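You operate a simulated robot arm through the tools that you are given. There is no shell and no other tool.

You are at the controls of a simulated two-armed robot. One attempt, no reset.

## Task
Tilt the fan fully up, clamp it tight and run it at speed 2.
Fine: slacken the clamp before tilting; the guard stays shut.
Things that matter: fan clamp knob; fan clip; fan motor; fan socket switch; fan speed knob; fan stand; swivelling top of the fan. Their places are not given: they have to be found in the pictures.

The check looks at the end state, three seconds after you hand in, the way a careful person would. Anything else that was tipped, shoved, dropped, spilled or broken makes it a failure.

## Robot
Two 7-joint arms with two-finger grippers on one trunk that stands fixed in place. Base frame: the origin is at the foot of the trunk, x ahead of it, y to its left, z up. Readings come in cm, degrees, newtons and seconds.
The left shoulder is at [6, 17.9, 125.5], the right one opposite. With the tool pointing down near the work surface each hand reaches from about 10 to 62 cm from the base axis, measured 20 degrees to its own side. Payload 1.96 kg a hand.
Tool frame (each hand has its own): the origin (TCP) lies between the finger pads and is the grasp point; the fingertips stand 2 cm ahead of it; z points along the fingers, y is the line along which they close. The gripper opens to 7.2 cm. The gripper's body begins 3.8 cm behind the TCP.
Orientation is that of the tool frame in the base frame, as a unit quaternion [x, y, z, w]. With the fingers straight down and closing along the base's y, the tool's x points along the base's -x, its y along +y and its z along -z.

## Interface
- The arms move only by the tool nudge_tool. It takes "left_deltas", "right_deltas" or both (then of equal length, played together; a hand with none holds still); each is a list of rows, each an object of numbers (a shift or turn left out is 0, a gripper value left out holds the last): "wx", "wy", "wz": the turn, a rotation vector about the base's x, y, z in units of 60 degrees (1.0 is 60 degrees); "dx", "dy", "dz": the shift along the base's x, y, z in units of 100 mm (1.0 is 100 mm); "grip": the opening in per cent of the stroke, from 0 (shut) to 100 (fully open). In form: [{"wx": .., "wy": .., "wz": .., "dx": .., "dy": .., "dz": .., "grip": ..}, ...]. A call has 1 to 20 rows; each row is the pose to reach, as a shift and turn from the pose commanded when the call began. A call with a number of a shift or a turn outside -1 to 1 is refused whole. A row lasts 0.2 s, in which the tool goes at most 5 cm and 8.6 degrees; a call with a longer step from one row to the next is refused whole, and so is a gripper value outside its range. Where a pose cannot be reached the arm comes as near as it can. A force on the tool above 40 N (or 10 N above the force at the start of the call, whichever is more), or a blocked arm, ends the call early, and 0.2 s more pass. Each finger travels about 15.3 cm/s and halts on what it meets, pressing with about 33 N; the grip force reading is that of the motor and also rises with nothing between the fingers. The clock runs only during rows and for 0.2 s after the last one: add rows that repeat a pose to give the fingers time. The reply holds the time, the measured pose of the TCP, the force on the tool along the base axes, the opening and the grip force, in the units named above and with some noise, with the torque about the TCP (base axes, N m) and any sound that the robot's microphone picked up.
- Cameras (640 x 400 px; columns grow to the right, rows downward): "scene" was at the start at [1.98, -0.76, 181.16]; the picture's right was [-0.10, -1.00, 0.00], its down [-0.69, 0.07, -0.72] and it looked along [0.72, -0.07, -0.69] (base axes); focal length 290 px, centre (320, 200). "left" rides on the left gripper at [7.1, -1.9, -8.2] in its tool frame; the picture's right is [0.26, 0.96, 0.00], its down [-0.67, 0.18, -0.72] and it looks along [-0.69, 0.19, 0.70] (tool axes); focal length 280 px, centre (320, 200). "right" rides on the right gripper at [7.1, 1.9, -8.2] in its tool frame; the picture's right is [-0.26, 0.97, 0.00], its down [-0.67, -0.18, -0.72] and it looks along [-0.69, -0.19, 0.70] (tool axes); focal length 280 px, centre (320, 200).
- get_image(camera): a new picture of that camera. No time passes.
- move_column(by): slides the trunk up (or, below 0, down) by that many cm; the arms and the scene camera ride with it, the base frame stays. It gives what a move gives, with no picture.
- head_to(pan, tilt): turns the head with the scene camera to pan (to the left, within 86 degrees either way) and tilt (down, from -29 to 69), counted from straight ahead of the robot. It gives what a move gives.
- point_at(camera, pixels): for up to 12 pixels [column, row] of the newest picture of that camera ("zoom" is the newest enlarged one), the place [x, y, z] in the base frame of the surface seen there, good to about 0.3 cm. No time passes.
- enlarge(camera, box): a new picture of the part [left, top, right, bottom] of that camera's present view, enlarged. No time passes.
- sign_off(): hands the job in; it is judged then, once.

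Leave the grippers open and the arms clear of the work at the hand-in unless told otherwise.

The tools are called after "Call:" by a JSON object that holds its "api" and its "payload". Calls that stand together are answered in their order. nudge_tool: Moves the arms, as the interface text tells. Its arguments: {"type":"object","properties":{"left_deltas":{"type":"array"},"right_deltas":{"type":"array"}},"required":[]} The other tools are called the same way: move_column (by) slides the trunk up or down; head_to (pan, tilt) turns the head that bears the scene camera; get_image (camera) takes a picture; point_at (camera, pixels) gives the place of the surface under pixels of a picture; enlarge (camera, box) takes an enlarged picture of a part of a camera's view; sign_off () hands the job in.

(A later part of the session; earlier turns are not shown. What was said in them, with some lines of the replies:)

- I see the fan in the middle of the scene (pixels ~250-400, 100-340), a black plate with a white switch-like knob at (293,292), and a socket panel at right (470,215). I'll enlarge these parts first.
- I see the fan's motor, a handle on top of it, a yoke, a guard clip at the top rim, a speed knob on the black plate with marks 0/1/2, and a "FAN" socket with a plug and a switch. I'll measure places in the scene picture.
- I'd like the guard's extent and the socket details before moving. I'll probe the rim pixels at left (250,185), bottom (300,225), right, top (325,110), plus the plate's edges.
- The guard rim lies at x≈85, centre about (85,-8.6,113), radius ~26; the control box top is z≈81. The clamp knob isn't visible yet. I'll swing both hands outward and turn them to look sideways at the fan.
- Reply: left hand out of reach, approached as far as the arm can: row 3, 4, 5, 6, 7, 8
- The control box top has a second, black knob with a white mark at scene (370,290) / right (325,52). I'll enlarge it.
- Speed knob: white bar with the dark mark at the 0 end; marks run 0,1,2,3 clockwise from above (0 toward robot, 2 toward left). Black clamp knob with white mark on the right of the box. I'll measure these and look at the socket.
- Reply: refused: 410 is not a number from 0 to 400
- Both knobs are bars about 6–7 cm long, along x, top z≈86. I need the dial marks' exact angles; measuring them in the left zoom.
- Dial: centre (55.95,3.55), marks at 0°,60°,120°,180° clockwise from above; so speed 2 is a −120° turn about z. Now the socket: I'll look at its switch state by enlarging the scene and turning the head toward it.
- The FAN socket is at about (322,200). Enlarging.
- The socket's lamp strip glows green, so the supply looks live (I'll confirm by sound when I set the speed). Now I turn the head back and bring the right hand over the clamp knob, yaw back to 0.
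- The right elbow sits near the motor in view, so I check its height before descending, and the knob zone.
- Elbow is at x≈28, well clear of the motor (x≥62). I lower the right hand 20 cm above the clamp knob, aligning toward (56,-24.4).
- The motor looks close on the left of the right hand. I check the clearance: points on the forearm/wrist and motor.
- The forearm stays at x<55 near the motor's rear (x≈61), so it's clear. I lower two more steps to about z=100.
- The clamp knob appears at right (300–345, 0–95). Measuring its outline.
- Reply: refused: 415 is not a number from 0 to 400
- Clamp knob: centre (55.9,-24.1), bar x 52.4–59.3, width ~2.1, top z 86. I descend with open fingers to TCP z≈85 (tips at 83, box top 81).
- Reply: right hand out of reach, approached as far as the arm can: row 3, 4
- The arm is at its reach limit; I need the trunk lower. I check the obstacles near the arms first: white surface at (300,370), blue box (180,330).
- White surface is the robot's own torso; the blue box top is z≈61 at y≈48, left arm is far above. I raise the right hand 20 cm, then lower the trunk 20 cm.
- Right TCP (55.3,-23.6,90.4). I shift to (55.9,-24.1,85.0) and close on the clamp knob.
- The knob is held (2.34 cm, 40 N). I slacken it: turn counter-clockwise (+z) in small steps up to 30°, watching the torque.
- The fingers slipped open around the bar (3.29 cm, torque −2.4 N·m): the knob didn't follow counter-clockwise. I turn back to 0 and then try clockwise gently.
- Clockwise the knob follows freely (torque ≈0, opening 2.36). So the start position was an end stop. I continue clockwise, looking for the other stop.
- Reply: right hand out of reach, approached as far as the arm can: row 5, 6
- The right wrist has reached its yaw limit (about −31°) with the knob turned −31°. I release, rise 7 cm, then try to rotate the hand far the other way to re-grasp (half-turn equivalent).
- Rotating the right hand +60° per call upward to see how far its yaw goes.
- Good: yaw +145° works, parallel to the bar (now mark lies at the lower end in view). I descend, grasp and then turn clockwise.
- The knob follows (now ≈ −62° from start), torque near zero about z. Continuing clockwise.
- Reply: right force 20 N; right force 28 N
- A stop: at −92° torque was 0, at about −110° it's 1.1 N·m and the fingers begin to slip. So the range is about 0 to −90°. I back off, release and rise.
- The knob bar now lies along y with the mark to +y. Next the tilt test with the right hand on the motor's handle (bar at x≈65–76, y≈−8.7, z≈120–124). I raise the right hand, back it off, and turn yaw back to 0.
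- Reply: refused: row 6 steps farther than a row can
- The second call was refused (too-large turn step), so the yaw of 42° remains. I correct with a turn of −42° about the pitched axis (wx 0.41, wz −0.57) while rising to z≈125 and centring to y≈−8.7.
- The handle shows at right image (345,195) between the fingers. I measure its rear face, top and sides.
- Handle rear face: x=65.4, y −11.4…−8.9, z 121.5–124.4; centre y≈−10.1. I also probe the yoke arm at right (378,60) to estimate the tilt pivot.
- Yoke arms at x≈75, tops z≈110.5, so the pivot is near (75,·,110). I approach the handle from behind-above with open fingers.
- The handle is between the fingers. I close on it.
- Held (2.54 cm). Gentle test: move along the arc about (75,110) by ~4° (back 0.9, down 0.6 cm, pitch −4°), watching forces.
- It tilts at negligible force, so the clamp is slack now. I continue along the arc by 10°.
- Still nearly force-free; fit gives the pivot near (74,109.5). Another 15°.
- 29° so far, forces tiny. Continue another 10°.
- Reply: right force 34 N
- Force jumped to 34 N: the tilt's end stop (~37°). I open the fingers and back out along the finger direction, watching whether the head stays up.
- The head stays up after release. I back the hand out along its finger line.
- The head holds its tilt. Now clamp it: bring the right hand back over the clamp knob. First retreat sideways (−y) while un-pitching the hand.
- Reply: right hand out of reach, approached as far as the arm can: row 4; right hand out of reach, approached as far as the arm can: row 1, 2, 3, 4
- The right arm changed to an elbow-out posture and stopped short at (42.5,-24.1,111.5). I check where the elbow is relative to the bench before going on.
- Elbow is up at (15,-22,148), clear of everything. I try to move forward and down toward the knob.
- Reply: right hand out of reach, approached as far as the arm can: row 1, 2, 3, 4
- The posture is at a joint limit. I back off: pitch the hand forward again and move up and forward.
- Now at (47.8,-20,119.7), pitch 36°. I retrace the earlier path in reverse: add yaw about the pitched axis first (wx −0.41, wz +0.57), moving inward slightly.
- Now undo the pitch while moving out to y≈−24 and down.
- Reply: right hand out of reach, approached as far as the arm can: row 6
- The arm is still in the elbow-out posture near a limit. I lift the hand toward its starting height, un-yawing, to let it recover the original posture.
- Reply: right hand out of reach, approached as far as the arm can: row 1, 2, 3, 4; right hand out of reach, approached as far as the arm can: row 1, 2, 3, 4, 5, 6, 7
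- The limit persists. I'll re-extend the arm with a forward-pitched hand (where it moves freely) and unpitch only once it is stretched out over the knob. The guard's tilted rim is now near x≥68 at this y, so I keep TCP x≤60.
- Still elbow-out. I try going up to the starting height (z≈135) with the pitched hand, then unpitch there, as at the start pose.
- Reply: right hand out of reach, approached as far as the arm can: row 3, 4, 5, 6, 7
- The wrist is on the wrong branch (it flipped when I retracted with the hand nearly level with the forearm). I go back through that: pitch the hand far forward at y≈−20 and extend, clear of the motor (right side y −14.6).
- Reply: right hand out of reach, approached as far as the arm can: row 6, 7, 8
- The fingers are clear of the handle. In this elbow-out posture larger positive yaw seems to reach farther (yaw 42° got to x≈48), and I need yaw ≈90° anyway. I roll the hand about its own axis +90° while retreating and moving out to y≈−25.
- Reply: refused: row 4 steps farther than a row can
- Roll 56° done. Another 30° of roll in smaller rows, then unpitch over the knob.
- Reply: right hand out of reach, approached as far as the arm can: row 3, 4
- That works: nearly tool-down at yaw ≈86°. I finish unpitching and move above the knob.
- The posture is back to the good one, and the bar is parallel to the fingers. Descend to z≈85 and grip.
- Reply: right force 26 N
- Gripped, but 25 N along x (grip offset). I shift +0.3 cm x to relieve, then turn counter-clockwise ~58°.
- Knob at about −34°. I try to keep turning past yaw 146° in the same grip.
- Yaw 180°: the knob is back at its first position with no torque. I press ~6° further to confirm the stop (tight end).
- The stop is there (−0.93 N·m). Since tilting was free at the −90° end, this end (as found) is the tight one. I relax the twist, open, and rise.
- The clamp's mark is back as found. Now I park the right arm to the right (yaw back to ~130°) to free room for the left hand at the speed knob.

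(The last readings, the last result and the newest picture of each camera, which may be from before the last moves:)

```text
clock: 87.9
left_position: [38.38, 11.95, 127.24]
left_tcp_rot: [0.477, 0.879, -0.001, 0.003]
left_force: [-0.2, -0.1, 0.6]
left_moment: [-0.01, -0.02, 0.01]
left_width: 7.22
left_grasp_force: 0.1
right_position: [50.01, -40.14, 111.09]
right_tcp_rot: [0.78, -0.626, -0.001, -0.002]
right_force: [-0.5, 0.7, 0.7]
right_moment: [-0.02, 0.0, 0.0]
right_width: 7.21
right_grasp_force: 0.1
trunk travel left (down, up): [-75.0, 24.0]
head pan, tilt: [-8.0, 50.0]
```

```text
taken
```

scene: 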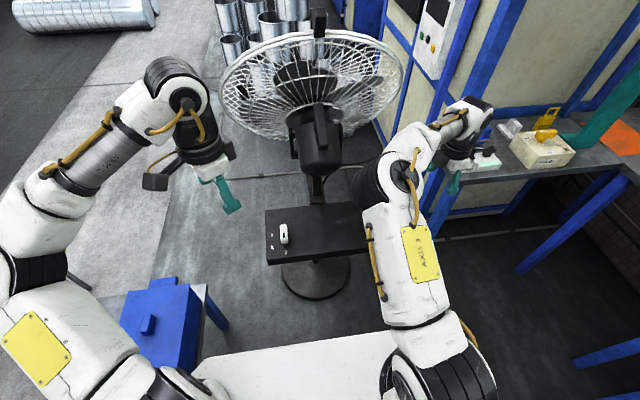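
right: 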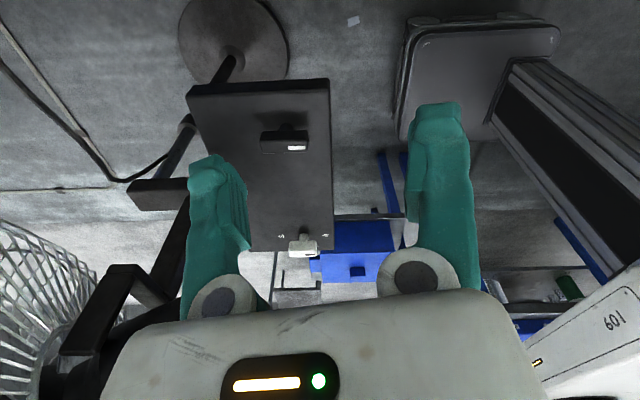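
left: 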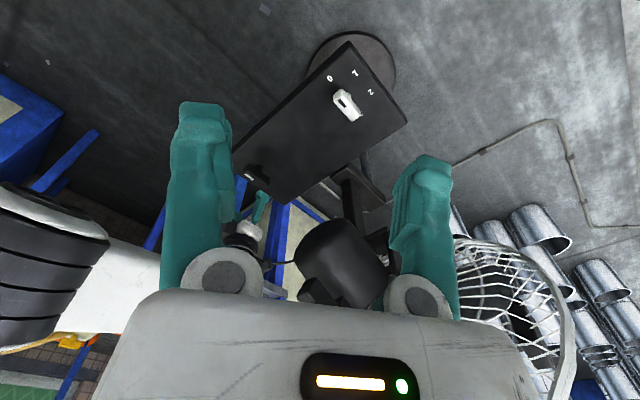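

Right arm parked. Now the left hand: extend toward the speed knob, turning yaw toward −90° where the posture should recover.

Call:
{"api": "nudge_tool", "payload": {"left_deltas": [{"wz": -0.1, "dx": 0.15, "dy": -0.05}, {"wz": -0.2, "dx": 0.3, "dy": -0.1}, {"wz": -0.3, "dx": 0.5, "dy": -0.2, "dz": -0.1}, {"wz": -0.4, "dx": 0.7, "dy": -0.3, "dz": -0.2}, {"wz": -0.5, "dx": 0.9, "dy": -0.4, "dz": -0.3}, {"wz": -0.55, "dx": 1.0, "dy": -0.4, "dz": -0.4}]}}

Call:
{"api": "get_image", "payload": {"camera": "scene"}}

Call:
{"api": "get_image", "payload": {"camera": "left"}}

```text
clock: 89.3
left_position: [31.12, -0.37, 120.03]
left_tcp_rot: [0.702, 0.712, 0.0, 0.004]
left_force: [-0.4, 0.5, 0.9]
left_moment: [-0.01, 0.04, 0.03]
left_width: 7.18
left_grasp_force: 0.1
left hand out of reach, approached as far as the arm can: row 1, 2, 3, 4, 5, 6
right_position: [50.06, -40.14, 111.08]
right_tcp_rot: [0.78, -0.626, -0.001, -0.002]
right_force: [0.6, 0.0, 0.6]
right_moment: [0.0, 0.01, 0.0]
right_width: 7.21
right_grasp_force: 0.0
trunk travel left (down, up): [-75.0, 24.0]
head pan, tilt: [-8.0, 50.0]
```

```text
taken
```

scene: 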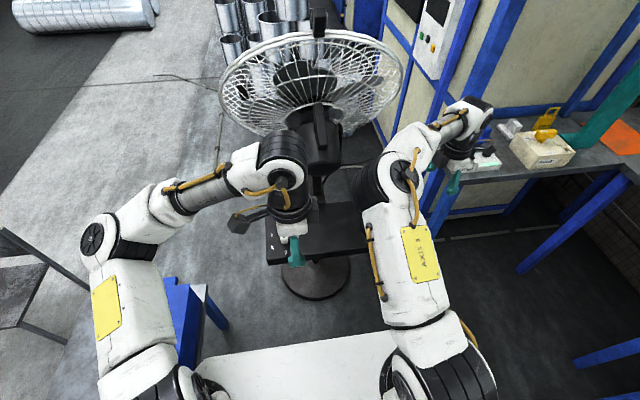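

```text
taken
```

left: 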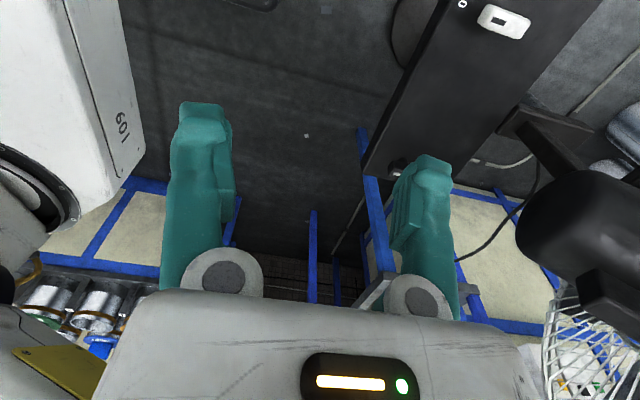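

The left arm's yaw range is apparently not mirrored (it also dislikes negative yaw). I turn it back toward positive yaw.

Call:
{"api": "nudge_tool", "payload": {"left_deltas": [{"wz": 0.13}, {"wz": 0.26}, {"wz": 0.39}, {"wz": 0.52, "dy": 0.1}, {"wz": 0.65, "dy": 0.2}, {"wz": 0.78, "dy": 0.3}, {"wz": 0.91, "dy": 0.4}, {"wz": 1.0, "dy": 0.5}]}}

Call:
{"api": "nudge_tool", "payload": {"left_deltas": [{"wz": 0.13, "dy": 0.1, "dx": 0.1}, {"wz": 0.26, "dy": 0.2, "dx": 0.2}, {"wz": 0.39, "dy": 0.3, "dx": 0.3}, {"wz": 0.52, "dy": 0.4, "dx": 0.4}, {"wz": 0.65, "dy": 0.5, "dx": 0.5}, {"wz": 0.78, "dy": 0.6, "dx": 0.6}, {"wz": 0.91, "dy": 0.7, "dx": 0.7}, {"wz": 1.0, "dy": 0.8, "dx": 0.8}]}}

Call:
{"api": "get_image", "payload": {"camera": "scene"}}

```text
clock: 91.1
left_position: [31.4, 4.85, 120.21]
left_tcp_rot: [0.257, 0.966, 0.0, 0.003]
left_force: [-0.3, -0.2, 0.2]
left_moment: [0.01, 0.0, 0.02]
left_width: 7.21
left_grasp_force: 0.0
right_position: [50.04, -40.16, 111.03]
right_tcp_rot: [0.78, -0.626, -0.001, -0.002]
right_force: [0.1, 0.0, 0.5]
right_moment: [0.01, -0.01, -0.03]
right_width: 7.21
right_grasp_force: 0.0
trunk travel left (down, up): [-75.0, 24.0]
head pan, tilt: [-8.0, 50.0]
```

```text
clock: 92.9
left_position: [39.18, 13.01, 120.2]
left_tcp_rot: [-0.261, 0.965, 0.002, 0.002]
left_force: [0.9, 0.3, 0.2]
left_moment: [-0.03, -0.03, 0.02]
left_width: 7.18
left_grasp_force: 0.1
right_position: [49.98, -40.1, 111.01]
right_tcp_rot: [0.78, -0.626, -0.001, -0.002]
right_force: [-0.4, 0.1, 0.1]
right_moment: [-0.01, 0.01, -0.01]
right_width: 7.21
right_grasp_force: 0.2
trunk travel left (down, up): [-75.0, 24.0]
head pan, tilt: [-8.0, 50.0]
```

```text
taken
```

scene: 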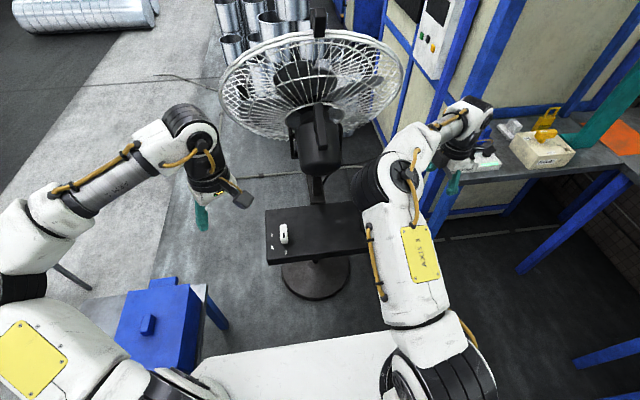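

The left hand now moves freely at (39.2,13,120), yaw 30°. I extend toward the knob while turning to yaw ≈90°.

Call:
{"api": "nudge_tool", "payload": {"left_deltas": [{"wz": 0.13, "dx": 0.15, "dy": -0.1, "dz": -0.1}, {"wz": 0.26, "dx": 0.3, "dy": -0.2, "dz": -0.2}, {"wz": 0.39, "dx": 0.45, "dy": -0.35, "dz": -0.4}, {"wz": 0.52, "dx": 0.6, "dy": -0.5, "dz": -0.6}, {"wz": 0.65, "dx": 0.75, "dy": -0.6, "dz": -0.8}, {"wz": 0.78, "dx": 0.85, "dy": -0.7, "dz": -1.0}, {"wz": 0.91, "dx": 0.95, "dy": -0.7, "dz": -1.0}, {"wz": 1.0, "dx": 1.0, "dy": -0.7, "dz": -1.0}]}}

Call:
{"api": "get_image", "payload": {"camera": "scene"}}

Call:
{"api": "get_image", "payload": {"camera": "left"}}

```text
clock: 94.7
left_position: [49.3, 5.97, 110.18]
left_tcp_rot: [0.708, -0.706, -0.003, -0.001]
left_force: [-0.9, 0.5, -0.8]
left_moment: [0.03, -0.02, -0.01]
left_width: 7.21
left_grasp_force: 0.0
right_position: [50.07, -40.26, 110.98]
right_tcp_rot: [0.78, -0.626, 0.0, -0.002]
right_force: [0.0, 0.1, 0.1]
right_moment: [-0.02, 0.0, 0.0]
right_width: 7.2
right_grasp_force: 0.1
trunk travel left (down, up): [-75.0, 24.0]
head pan, tilt: [-8.0, 50.0]
```

```text
taken
```

scene: 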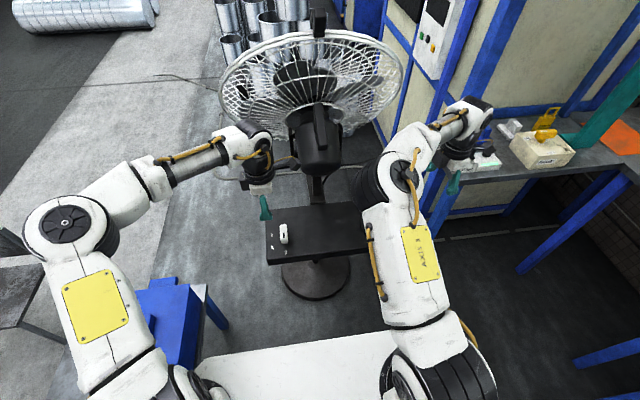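

```text
taken
```

left: 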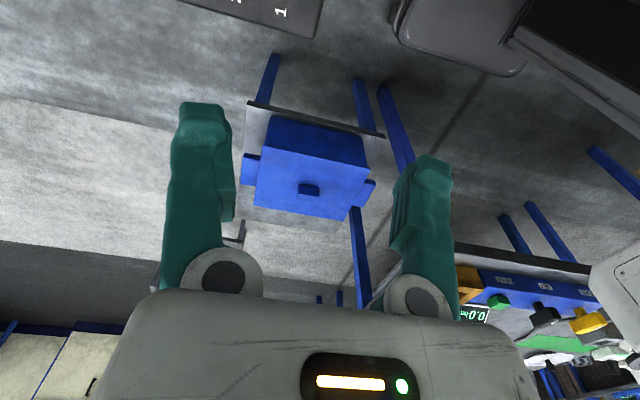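

Good. I rotate the left hand further to yaw ≈180° before going over the knob.

Call:
{"api": "nudge_tool", "payload": {"left_deltas": [{"wz": 0.13}, {"wz": 0.26}, {"wz": 0.39}, {"wz": 0.52}, {"wz": 0.65}, {"wz": 0.78}, {"wz": 0.91}, {"wz": 1.0}]}}

Call:
{"api": "nudge_tool", "payload": {"left_deltas": [{"wz": 0.13, "dz": -0.2}, {"wz": 0.26, "dz": -0.4, "dy": -0.05}, {"wz": 0.39, "dz": -0.6, "dy": -0.1}, {"wz": 0.5, "dz": -0.8, "dy": -0.2}]}}

Call:
{"api": "get_image", "payload": {"camera": "scene"}}

Call:
{"api": "get_image", "payload": {"camera": "left"}}

```text
clock: 96.5
left_position: [49.25, 6.01, 110.23]
left_tcp_rot: [0.966, -0.257, -0.002, -0.001]
left_force: [0.4, 0.3, 0.6]
left_moment: [-0.01, -0.03, 0.0]
left_width: 7.18
left_grasp_force: 0.0
right_position: [49.98, -40.22, 111.12]
right_tcp_rot: [0.78, -0.626, 0.0, -0.003]
right_force: [0.4, 0.3, -0.3]
right_moment: [-0.01, 0.02, -0.03]
right_width: 7.2
right_grasp_force: 0.0
trunk travel left (down, up): [-75.0, 24.0]
head pan, tilt: [-8.0, 50.0]
```

```text
clock: 97.5
left_position: [49.33, 3.91, 102.24]
left_tcp_rot: [1.0, 0.002, -0.002, 0.0]
left_force: [0.6, 0.0, 0.4]
left_moment: [0.0, 0.05, -0.01]
left_width: 7.2
left_grasp_force: 0.1
right_position: [50.08, -40.09, 111.04]
right_tcp_rot: [0.78, -0.625, -0.001, -0.003]
right_force: [-0.1, 0.3, -0.3]
right_moment: [-0.03, 0.02, 0.0]
right_width: 7.18
right_grasp_force: 0.1
trunk travel left (down, up): [-75.0, 24.0]
head pan, tilt: [-8.0, 50.0]
```

```text
taken
```

scene: 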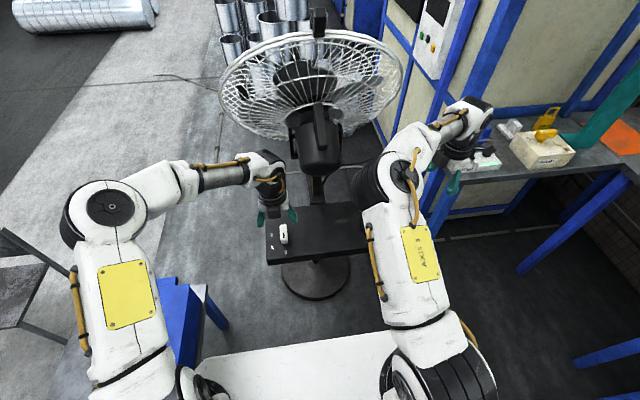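

```text
taken
```

left: 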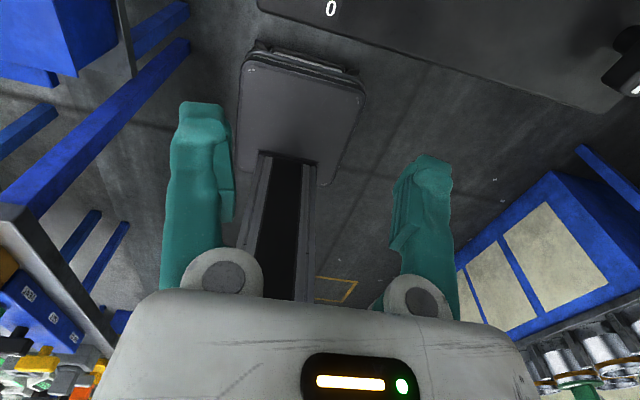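

Left hand at yaw 180°. Move over the speed knob: dx +6.6, dz −7.

Call:
{"api": "nudge_tool", "payload": {"left_deltas": [{"dx": 0.2, "dz": -0.1}, {"dx": 0.4, "dz": -0.3, "dy": -0.03}, {"dx": 0.6, "dz": -0.5, "dy": -0.035}, {"dx": 0.665, "dz": -0.7, "dy": -0.035}, {"dx": 0.665, "dz": -0.7, "dy": -0.035}]}}

Call:
{"api": "get_image", "payload": {"camera": "left"}}

Call:
{"api": "get_image", "payload": {"camera": "scene"}}

```text
clock: 98.7
left_position: [55.98, 3.36, 95.29]
left_tcp_rot: [1.0, 0.001, -0.003, 0.0]
left_force: [0.2, -0.5, 1.0]
left_moment: [-0.02, 0.02, 0.05]
left_width: 7.22
left_grasp_force: 0.0
right_position: [50.0, -40.15, 111.03]
right_tcp_rot: [0.78, -0.626, -0.001, -0.003]
right_force: [-0.2, 0.2, -0.3]
right_moment: [-0.03, 0.01, 0.0]
right_width: 7.2
right_grasp_force: 0.0
trunk travel left (down, up): [-75.0, 24.0]
head pan, tilt: [-8.0, 50.0]
```

```text
taken
```

left: 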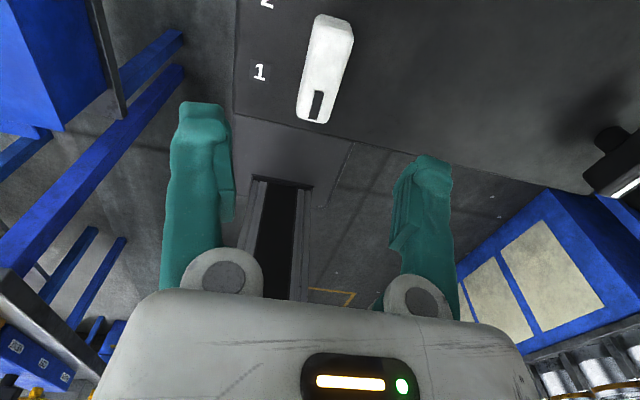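

```text
taken
```

scene: 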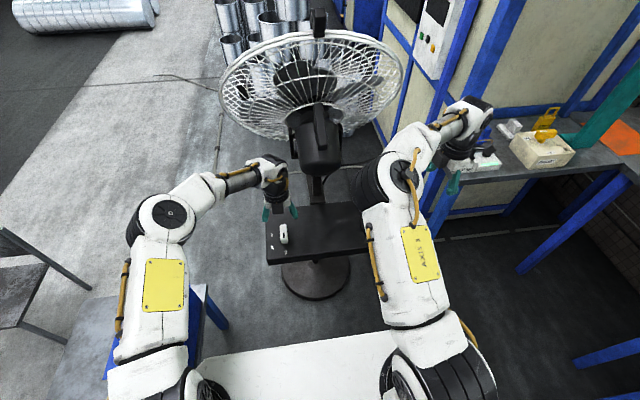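

The white knob is at left (325,70), mark at 0 end. Measuring its edges for centring.

Call:
{"api": "point_at", "payload": {"camera": "left", "pixels": [[332, 25], [315, 110], [325, 65], [312, 70], [340, 70], [260, 72]]}}

Call:
{"api": "enlarge", "payload": {"camera": "left", "box": [230, 0, 390, 140]}}

```text
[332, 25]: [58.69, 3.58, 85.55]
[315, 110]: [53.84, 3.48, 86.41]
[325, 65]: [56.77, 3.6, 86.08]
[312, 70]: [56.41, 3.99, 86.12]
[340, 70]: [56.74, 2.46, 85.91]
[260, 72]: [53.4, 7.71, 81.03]
```

```text
2.86 times, centred on (310, 70) of left
```

zoom: 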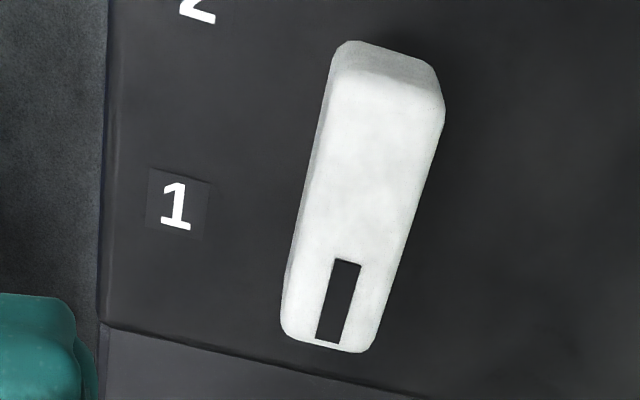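

Centred well (knob ≈ (56.1,3.4)). Descend to z≈85 and close.

Call:
{"api": "nudge_tool", "payload": {"left_deltas": [{"dz": -0.25, "dx": 0.01}, {"dz": -0.5, "dx": 0.01}, {"dz": -0.75, "dx": 0.01}, {"dz": -1.0, "dx": 0.01}, {"dz": -1.0, "dx": 0.01, "grip": 60}, {"dz": -1.0, "dx": 0.01, "grip": 35}, {"dz": -1.0, "dx": 0.01, "grip": 15}, {"dz": -1.0, "dx": 0.01, "grip": 10}, {"dz": -1.0, "dx": 0.01, "grip": 10}]}}

Call:
{"api": "get_image", "payload": {"camera": "left"}}

```text
clock: 100.7
left_position: [56.07, 3.37, 85.2]
left_tcp_rot: [1.0, 0.001, -0.002, 0.0]
left_force: [-1.8, -9.4, -4.3]
left_moment: [-0.2, -0.12, 0.03]
left_width: 2.33
left_grasp_force: 39.6
right_position: [50.0, -40.32, 111.19]
right_tcp_rot: [0.78, -0.626, -0.001, -0.003]
right_force: [0.8, 0.4, -0.4]
right_moment: [0.01, 0.01, 0.0]
right_width: 7.21
right_grasp_force: 0.1
trunk travel left (down, up): [-75.0, 24.0]
head pan, tilt: [-8.0, 50.0]
```

```text
taken
```

left: 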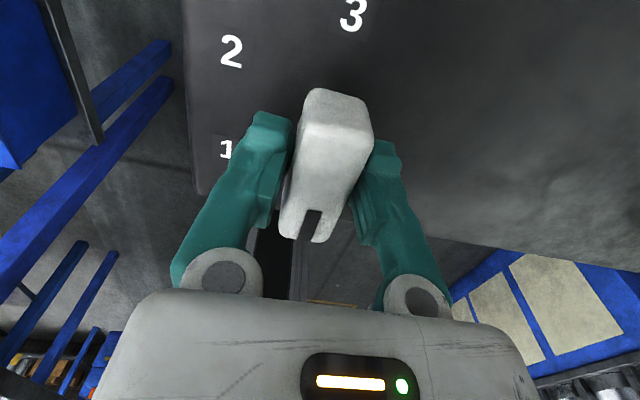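

Gripped. Turn clockwise 60° (to mark 1).

Call:
{"api": "nudge_tool", "payload": {"left_deltas": [{"wz": -0.1}, {"wz": -0.2}, {"wz": -0.3}, {"wz": -0.4}, {"wz": -0.5}, {"wz": -0.6}, {"wz": -0.7}, {"wz": -0.8}, {"wz": -0.9}, {"wz": -1.0}]}}

Call:
{"api": "get_image", "payload": {"camera": "left"}}

```text
clock: 102.9
left_position: [56.11, 3.4, 85.11]
left_tcp_rot: [0.866, -0.499, -0.003, -0.002]
left_force: [-1.3, -15.3, -10.0]
left_moment: [-0.22, 0.01, 0.05]
left_width: 2.35
left_grasp_force: 40.4
right_position: [50.14, -40.41, 110.9]
right_tcp_rot: [0.78, -0.626, 0.0, -0.003]
right_force: [-0.2, -0.6, 0.2]
right_moment: [-0.01, 0.0, 0.01]
right_width: 7.2
right_grasp_force: 0.1
trunk travel left (down, up): [-75.0, 24.0]
head pan, tilt: [-8.0, 50.0]
```

```text
taken
```

left: 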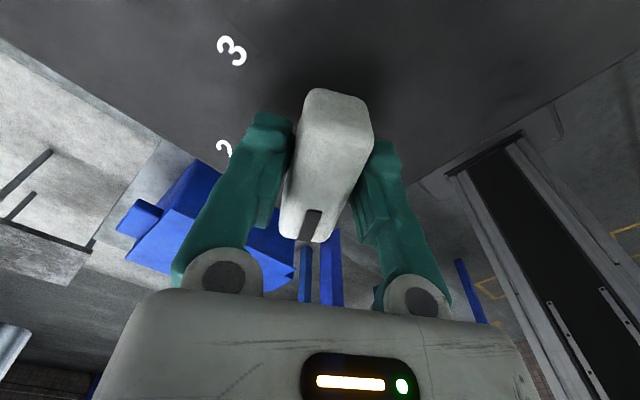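

The knob followed to 1 (yaw 120°). No sound reported; I look at the fan blades.

Call:
{"api": "enlarge", "payload": {"camera": "scene", "box": [200, 0, 420, 200]}}

Call:
{"api": "enlarge", "payload": {"camera": "scene", "box": [440, 110, 580, 200]}}

```text
2.00 times, centred on (310, 100) of scene
```

zoom: 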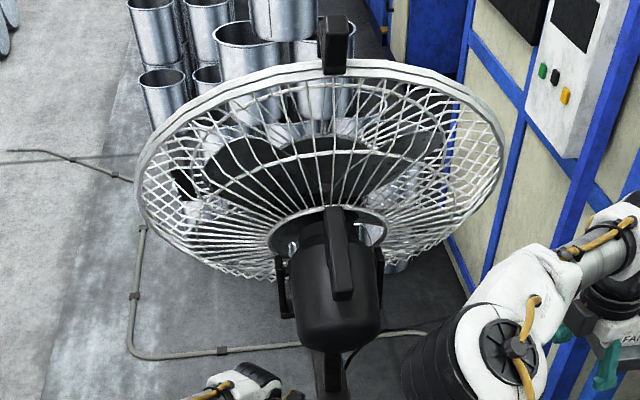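

```text
4.44 times, centred on (510, 155) of scene
```

zoom: 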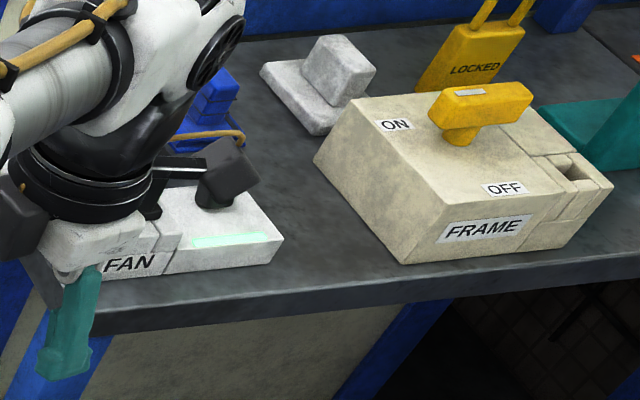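

Can't tell yet. I continue to mark 2: another −60°, with a slight y relief.

Call:
{"api": "nudge_tool", "payload": {"left_deltas": [{"wz": -0.1, "dy": -0.02}, {"wz": -0.2, "dy": -0.02}, {"wz": -0.3, "dy": -0.02}, {"wz": -0.4, "dy": -0.02}, {"wz": -0.5, "dy": -0.02}, {"wz": -0.6, "dy": -0.02}, {"wz": -0.7, "dy": -0.02}, {"wz": -0.8, "dy": -0.02}, {"wz": -0.9, "dy": -0.02}, {"wz": -1.0, "dy": -0.02}]}}

Call:
{"api": "get_image", "payload": {"camera": "left"}}

Call:
{"api": "enlarge", "payload": {"camera": "scene", "box": [200, 0, 420, 200]}}

```text
clock: 105.1
left_position: [55.92, 3.42, 85.21]
left_tcp_rot: [-0.499, 0.866, 0.002, 0.002]
left_force: [-10.4, 4.1, -14.0]
left_moment: [0.81, -0.23, 0.03]
left_width: 2.32
left_grasp_force: 39.8
right_position: [50.05, -40.14, 111.14]
right_tcp_rot: [0.78, -0.626, -0.001, -0.002]
right_force: [-0.1, 0.3, -0.5]
right_moment: [-0.03, -0.01, 0.01]
right_width: 7.22
right_grasp_force: 0.1
trunk travel left (down, up): [-75.0, 24.0]
head pan, tilt: [-8.0, 50.0]
```

```text
taken
```

left: 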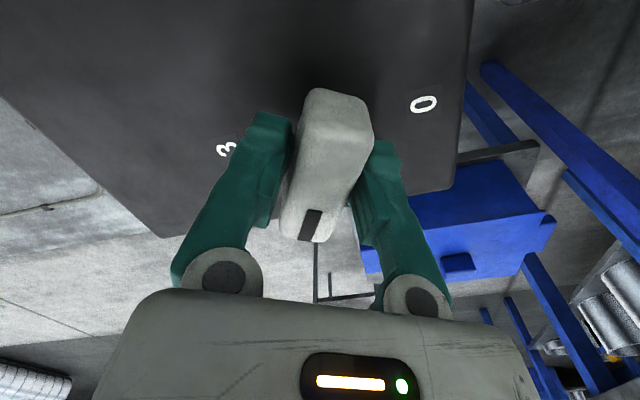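

```text
2.00 times, centred on (310, 100) of scene
```

zoom: 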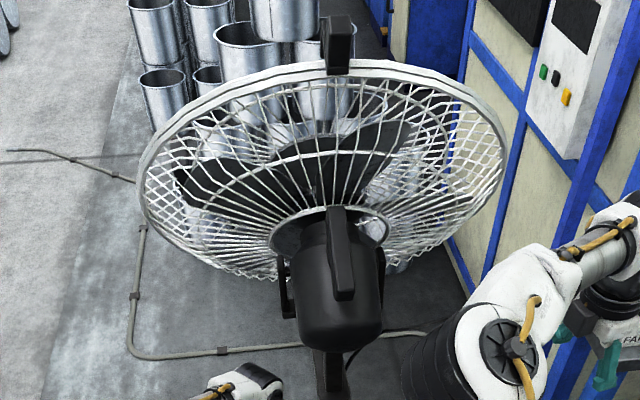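

The blades changed position between pictures, so the fan runs. The knob points toward 2 (yaw 60°). I release, rise, and check the mark.

Call:
{"api": "nudge_tool", "payload": {"left_deltas": [{"grip": 50}, {"grip": 100}, {"grip": 100}, {"dz": 0.25}, {"dz": 0.5}, {"dz": 0.75}, {"dz": 1.0}]}}

Call:
{"api": "get_image", "payload": {"camera": "left"}}

Call:
{"api": "enlarge", "payload": {"camera": "scene", "box": [250, 190, 390, 278]}}

Call:
{"api": "enlarge", "payload": {"camera": "scene", "box": [200, 0, 420, 200]}}

```text
clock: 106.7
left_position: [55.98, 3.48, 95.0]
left_tcp_rot: [-0.501, 0.865, 0.002, 0.001]
left_force: [0.8, 0.0, -0.6]
left_moment: [-0.01, -0.02, -0.02]
left_width: 7.2
left_grasp_force: 0.1
right_position: [50.01, -40.12, 111.09]
right_tcp_rot: [0.78, -0.626, -0.001, -0.003]
right_force: [0.4, -0.5, 0.6]
right_moment: [0.02, 0.0, 0.02]
right_width: 7.22
right_grasp_force: 0.1
trunk travel left (down, up): [-75.0, 24.0]
head pan, tilt: [-8.0, 50.0]
```

```text
taken
```

left: 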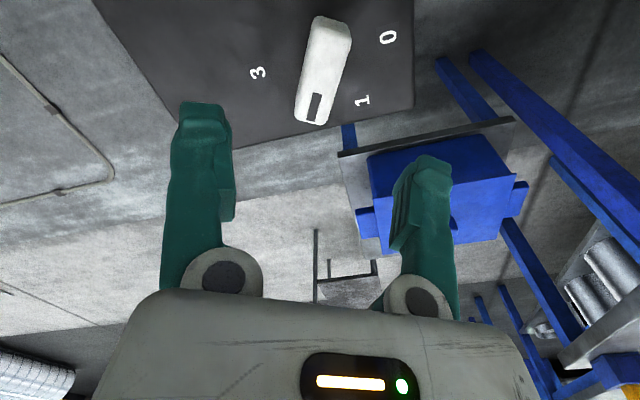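

```text
4.55 times, centred on (320, 234) of scene
```

zoom: 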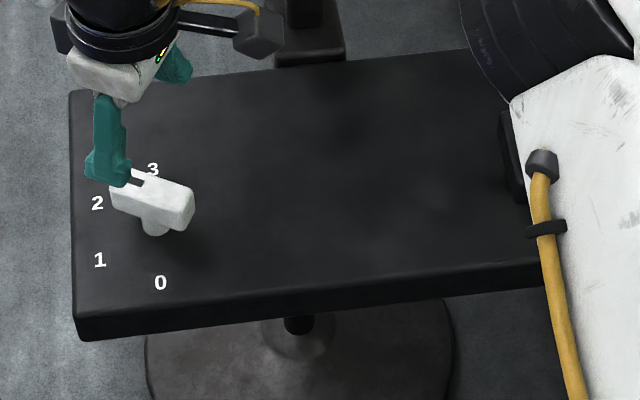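

```text
2.00 times, centred on (310, 100) of scene
```

zoom: 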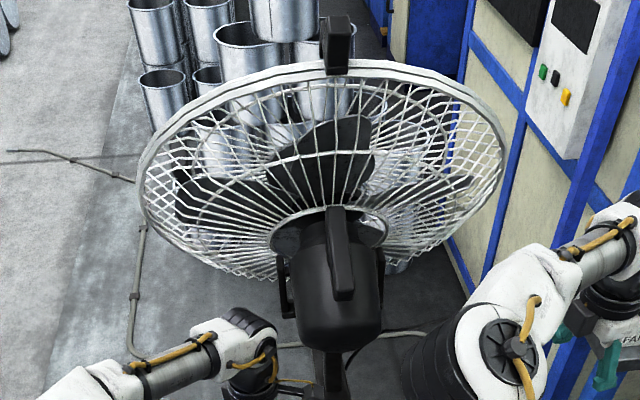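

Fan blades are turning and the knob mark points at 2. I back the left hand away, then check the clamp knob's angle.

Call:
{"api": "nudge_tool", "payload": {"left_deltas": [{"dx": -0.1, "dz": 0.2, "dy": 0.1}, {"dx": -0.3, "dz": 0.4, "dy": 0.2}, {"dx": -0.5, "dz": 0.6, "dy": 0.3}, {"dx": -0.7, "dz": 0.8, "dy": 0.5}, {"dx": -0.9, "dz": 1.0, "dy": 0.7}, {"dx": -1.0, "dz": 1.0, "dy": 0.8}]}}

Call:
{"api": "get_image", "payload": {"camera": "right"}}

Call:
{"api": "enlarge", "payload": {"camera": "right", "box": [180, 60, 340, 260]}}

Call:
{"api": "point_at", "payload": {"camera": "right", "pixels": [[263, 143], [305, 146], [284, 142], [303, 240], [296, 148], [310, 130]]}}

Call:
{"api": "get_image", "payload": {"camera": "scene"}}

```text
clock: 108.1
left_position: [46.01, 11.34, 105.11]
left_tcp_rot: [-0.5, 0.866, 0.002, 0.002]
left_force: [-0.3, 0.1, -1.1]
left_moment: [-0.03, 0.02, 0.02]
left_width: 7.22
left_grasp_force: 0.2
right_position: [50.0, -40.25, 111.0]
right_tcp_rot: [0.78, -0.626, 0.0, -0.002]
right_force: [-0.4, 0.4, 0.0]
right_moment: [-0.03, 0.0, -0.04]
right_width: 7.2
right_grasp_force: 0.0
trunk travel left (down, up): [-75.0, 24.0]
head pan, tilt: [-8.0, 50.0]
```

```text
taken
```

right: 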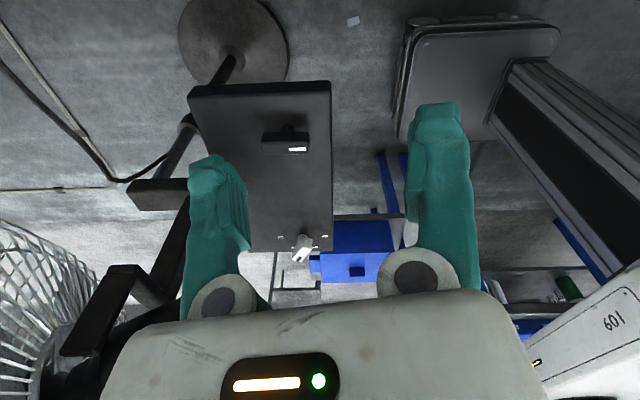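

```text
2.00 times, centred on (260, 160) of right
```

zoom: 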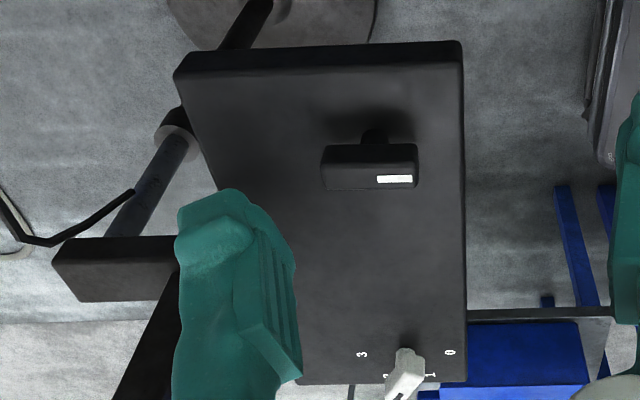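

```text
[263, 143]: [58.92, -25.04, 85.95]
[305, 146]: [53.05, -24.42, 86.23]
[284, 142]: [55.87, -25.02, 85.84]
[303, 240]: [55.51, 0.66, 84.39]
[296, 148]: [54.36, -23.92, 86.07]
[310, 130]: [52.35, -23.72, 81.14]
```

```text
taken
```

scene: 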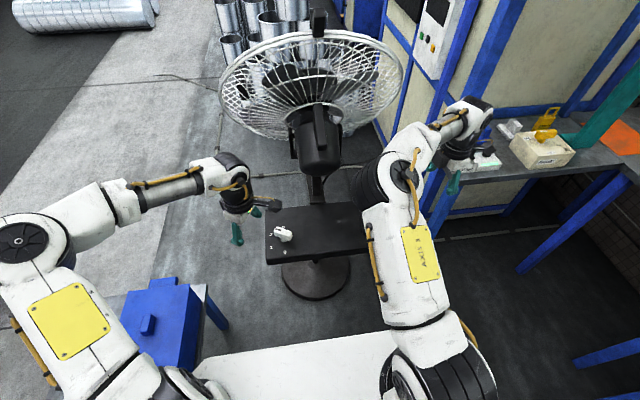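

The clamp bar is parallel to the box edge (as found). I check the speed knob's angle unobstructed, and the head's tilt.

Call:
{"api": "enlarge", "payload": {"camera": "scene", "box": [255, 205, 325, 265]}}

Call:
{"api": "point_at", "payload": {"camera": "zoom", "pixels": [[205, 165], [310, 215], [265, 190]]}}

Call:
{"api": "point_at", "payload": {"camera": "scene", "pixels": [[323, 140], [320, 110], [318, 25], [325, 160], [225, 85], [400, 70], [318, 35]]}}

Call:
{"api": "enlarge", "payload": {"camera": "scene", "box": [200, 0, 420, 200]}}

```text
6.67 times, centred on (290, 235) of scene
```

zoom: 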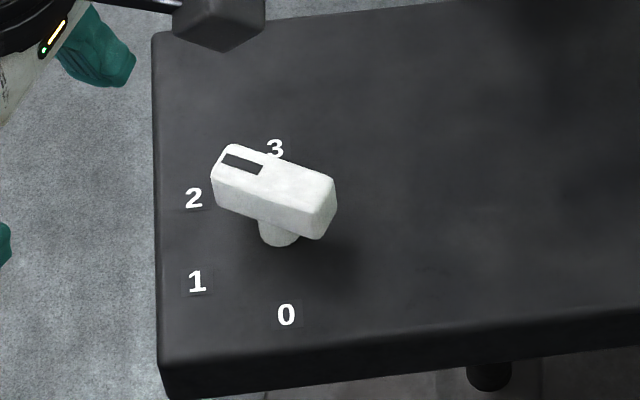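

```text
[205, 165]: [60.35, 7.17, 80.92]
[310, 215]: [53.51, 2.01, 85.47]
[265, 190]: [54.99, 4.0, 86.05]
```

```text
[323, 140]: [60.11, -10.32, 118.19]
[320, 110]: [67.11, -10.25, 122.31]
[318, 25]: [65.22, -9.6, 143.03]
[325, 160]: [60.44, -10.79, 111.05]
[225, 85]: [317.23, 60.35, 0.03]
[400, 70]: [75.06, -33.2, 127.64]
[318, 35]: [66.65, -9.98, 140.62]
```

```text
2.00 times, centred on (310, 100) of scene
```

zoom: 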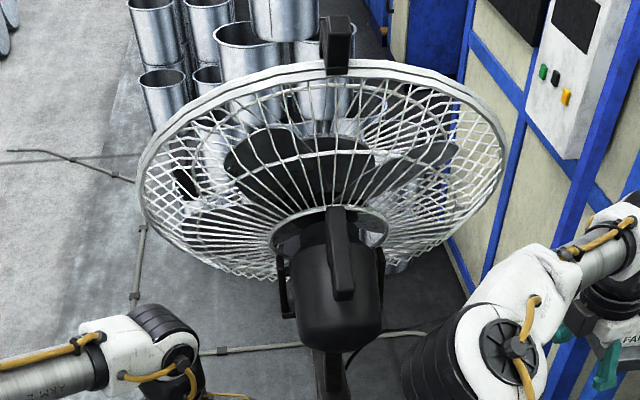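

Tilt ≈31° from the start and unchanged since the stop was hit (clip still at pixel (318,22)); mark at 2, fan turning, clip on the guard shut. I retreat both hands a little more, grippers open.

Call:
{"api": "nudge_tool", "payload": {"left_deltas": [{"dx": -0.15, "dy": 0.15, "dz": 0.2}, {"dx": -0.3, "dy": 0.3, "dz": 0.4}, {"dx": -0.4, "dy": 0.45, "dz": 0.6}, {"dx": -0.5, "dy": 0.6, "dz": 0.8}], "right_deltas": [{"dx": -0.15, "dy": -0.05, "dz": 0.15}, {"dx": -0.3, "dy": -0.1, "dz": 0.3}, {"dx": -0.4, "dy": -0.15, "dz": 0.45}, {"dx": -0.5, "dy": -0.2, "dz": 0.6}]}}

Call:
{"api": "get_image", "payload": {"camera": "scene"}}

Call:
{"api": "enlarge", "payload": {"camera": "scene", "box": [240, 60, 500, 280]}}

```text
clock: 109.1
left_position: [40.85, 17.48, 113.34]
left_tcp_rot: [-0.501, 0.866, 0.001, 0.002]
left_force: [-0.1, -0.2, 0.3]
left_moment: [0.0, -0.03, -0.01]
left_width: 7.21
left_grasp_force: 0.1
right_position: [44.82, -42.06, 117.26]
right_tcp_rot: [0.78, -0.626, 0.0, -0.003]
right_force: [0.6, 0.8, 0.3]
right_moment: [-0.05, -0.01, -0.02]
right_width: 7.21
right_grasp_force: 0.0
trunk travel left (down, up): [-75.0, 24.0]
head pan, tilt: [-8.0, 50.0]
```

```text
taken
```

scene: 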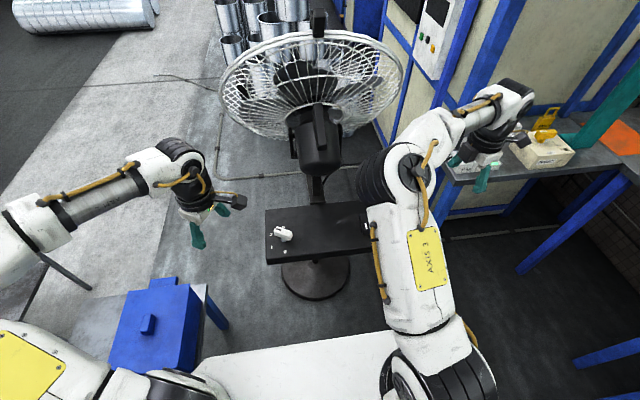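

```text
1.82 times, centred on (370, 170) of scene
```

zoom: 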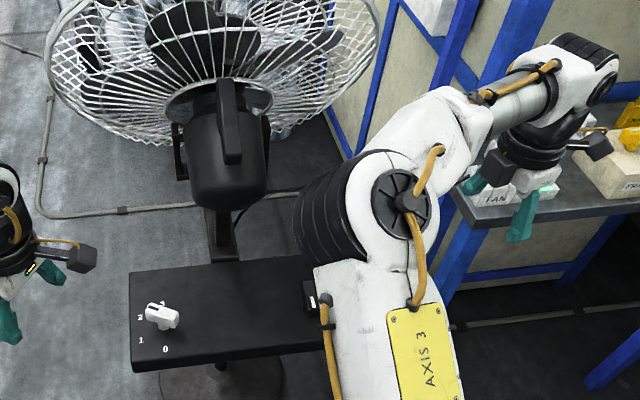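

Everything matches: the head is at its upper stop, the clamp is back at its tight stop, the speed mark is at 2, and the fan is turning. The guard is shut, the socket is live, and the grippers are open and clear. I hand in.

Call:
{"api": "sign_off", "payload": {}}

```text
The job is handed in.
```

I handed the job in with the fan tilted fully up, the clamp tightened and the fan running at speed 2. I don't have the check's verdict.

- **Tilt:** The head is about 31° up from where it started, against its upper stop. The stop pushed back with about 34 N. The head did not move after I let go.
- **Clamp:** I slackened it before tilting by turning the knob 90° clockwise, to its other stop. I then turned it back to the stop where I found it. I take that end as tight because the head tilted freely at the other end. I did not push on the head afterwards to confirm it holds.
- **Speed:** The knob's mark points at 2. The blades changed position between pictures, so the fan is turning. The microphone reported no sound.
- **Guard and socket:** I did not touch the guard, its clip or the socket switch. The socket lamp was already lit when I started.
- **Arms:** Both grippers are open and both arms are clear of the fan. The right arm locked up in an awkward posture after the tilt and took several moves to recover. I saw no contact with anything else.
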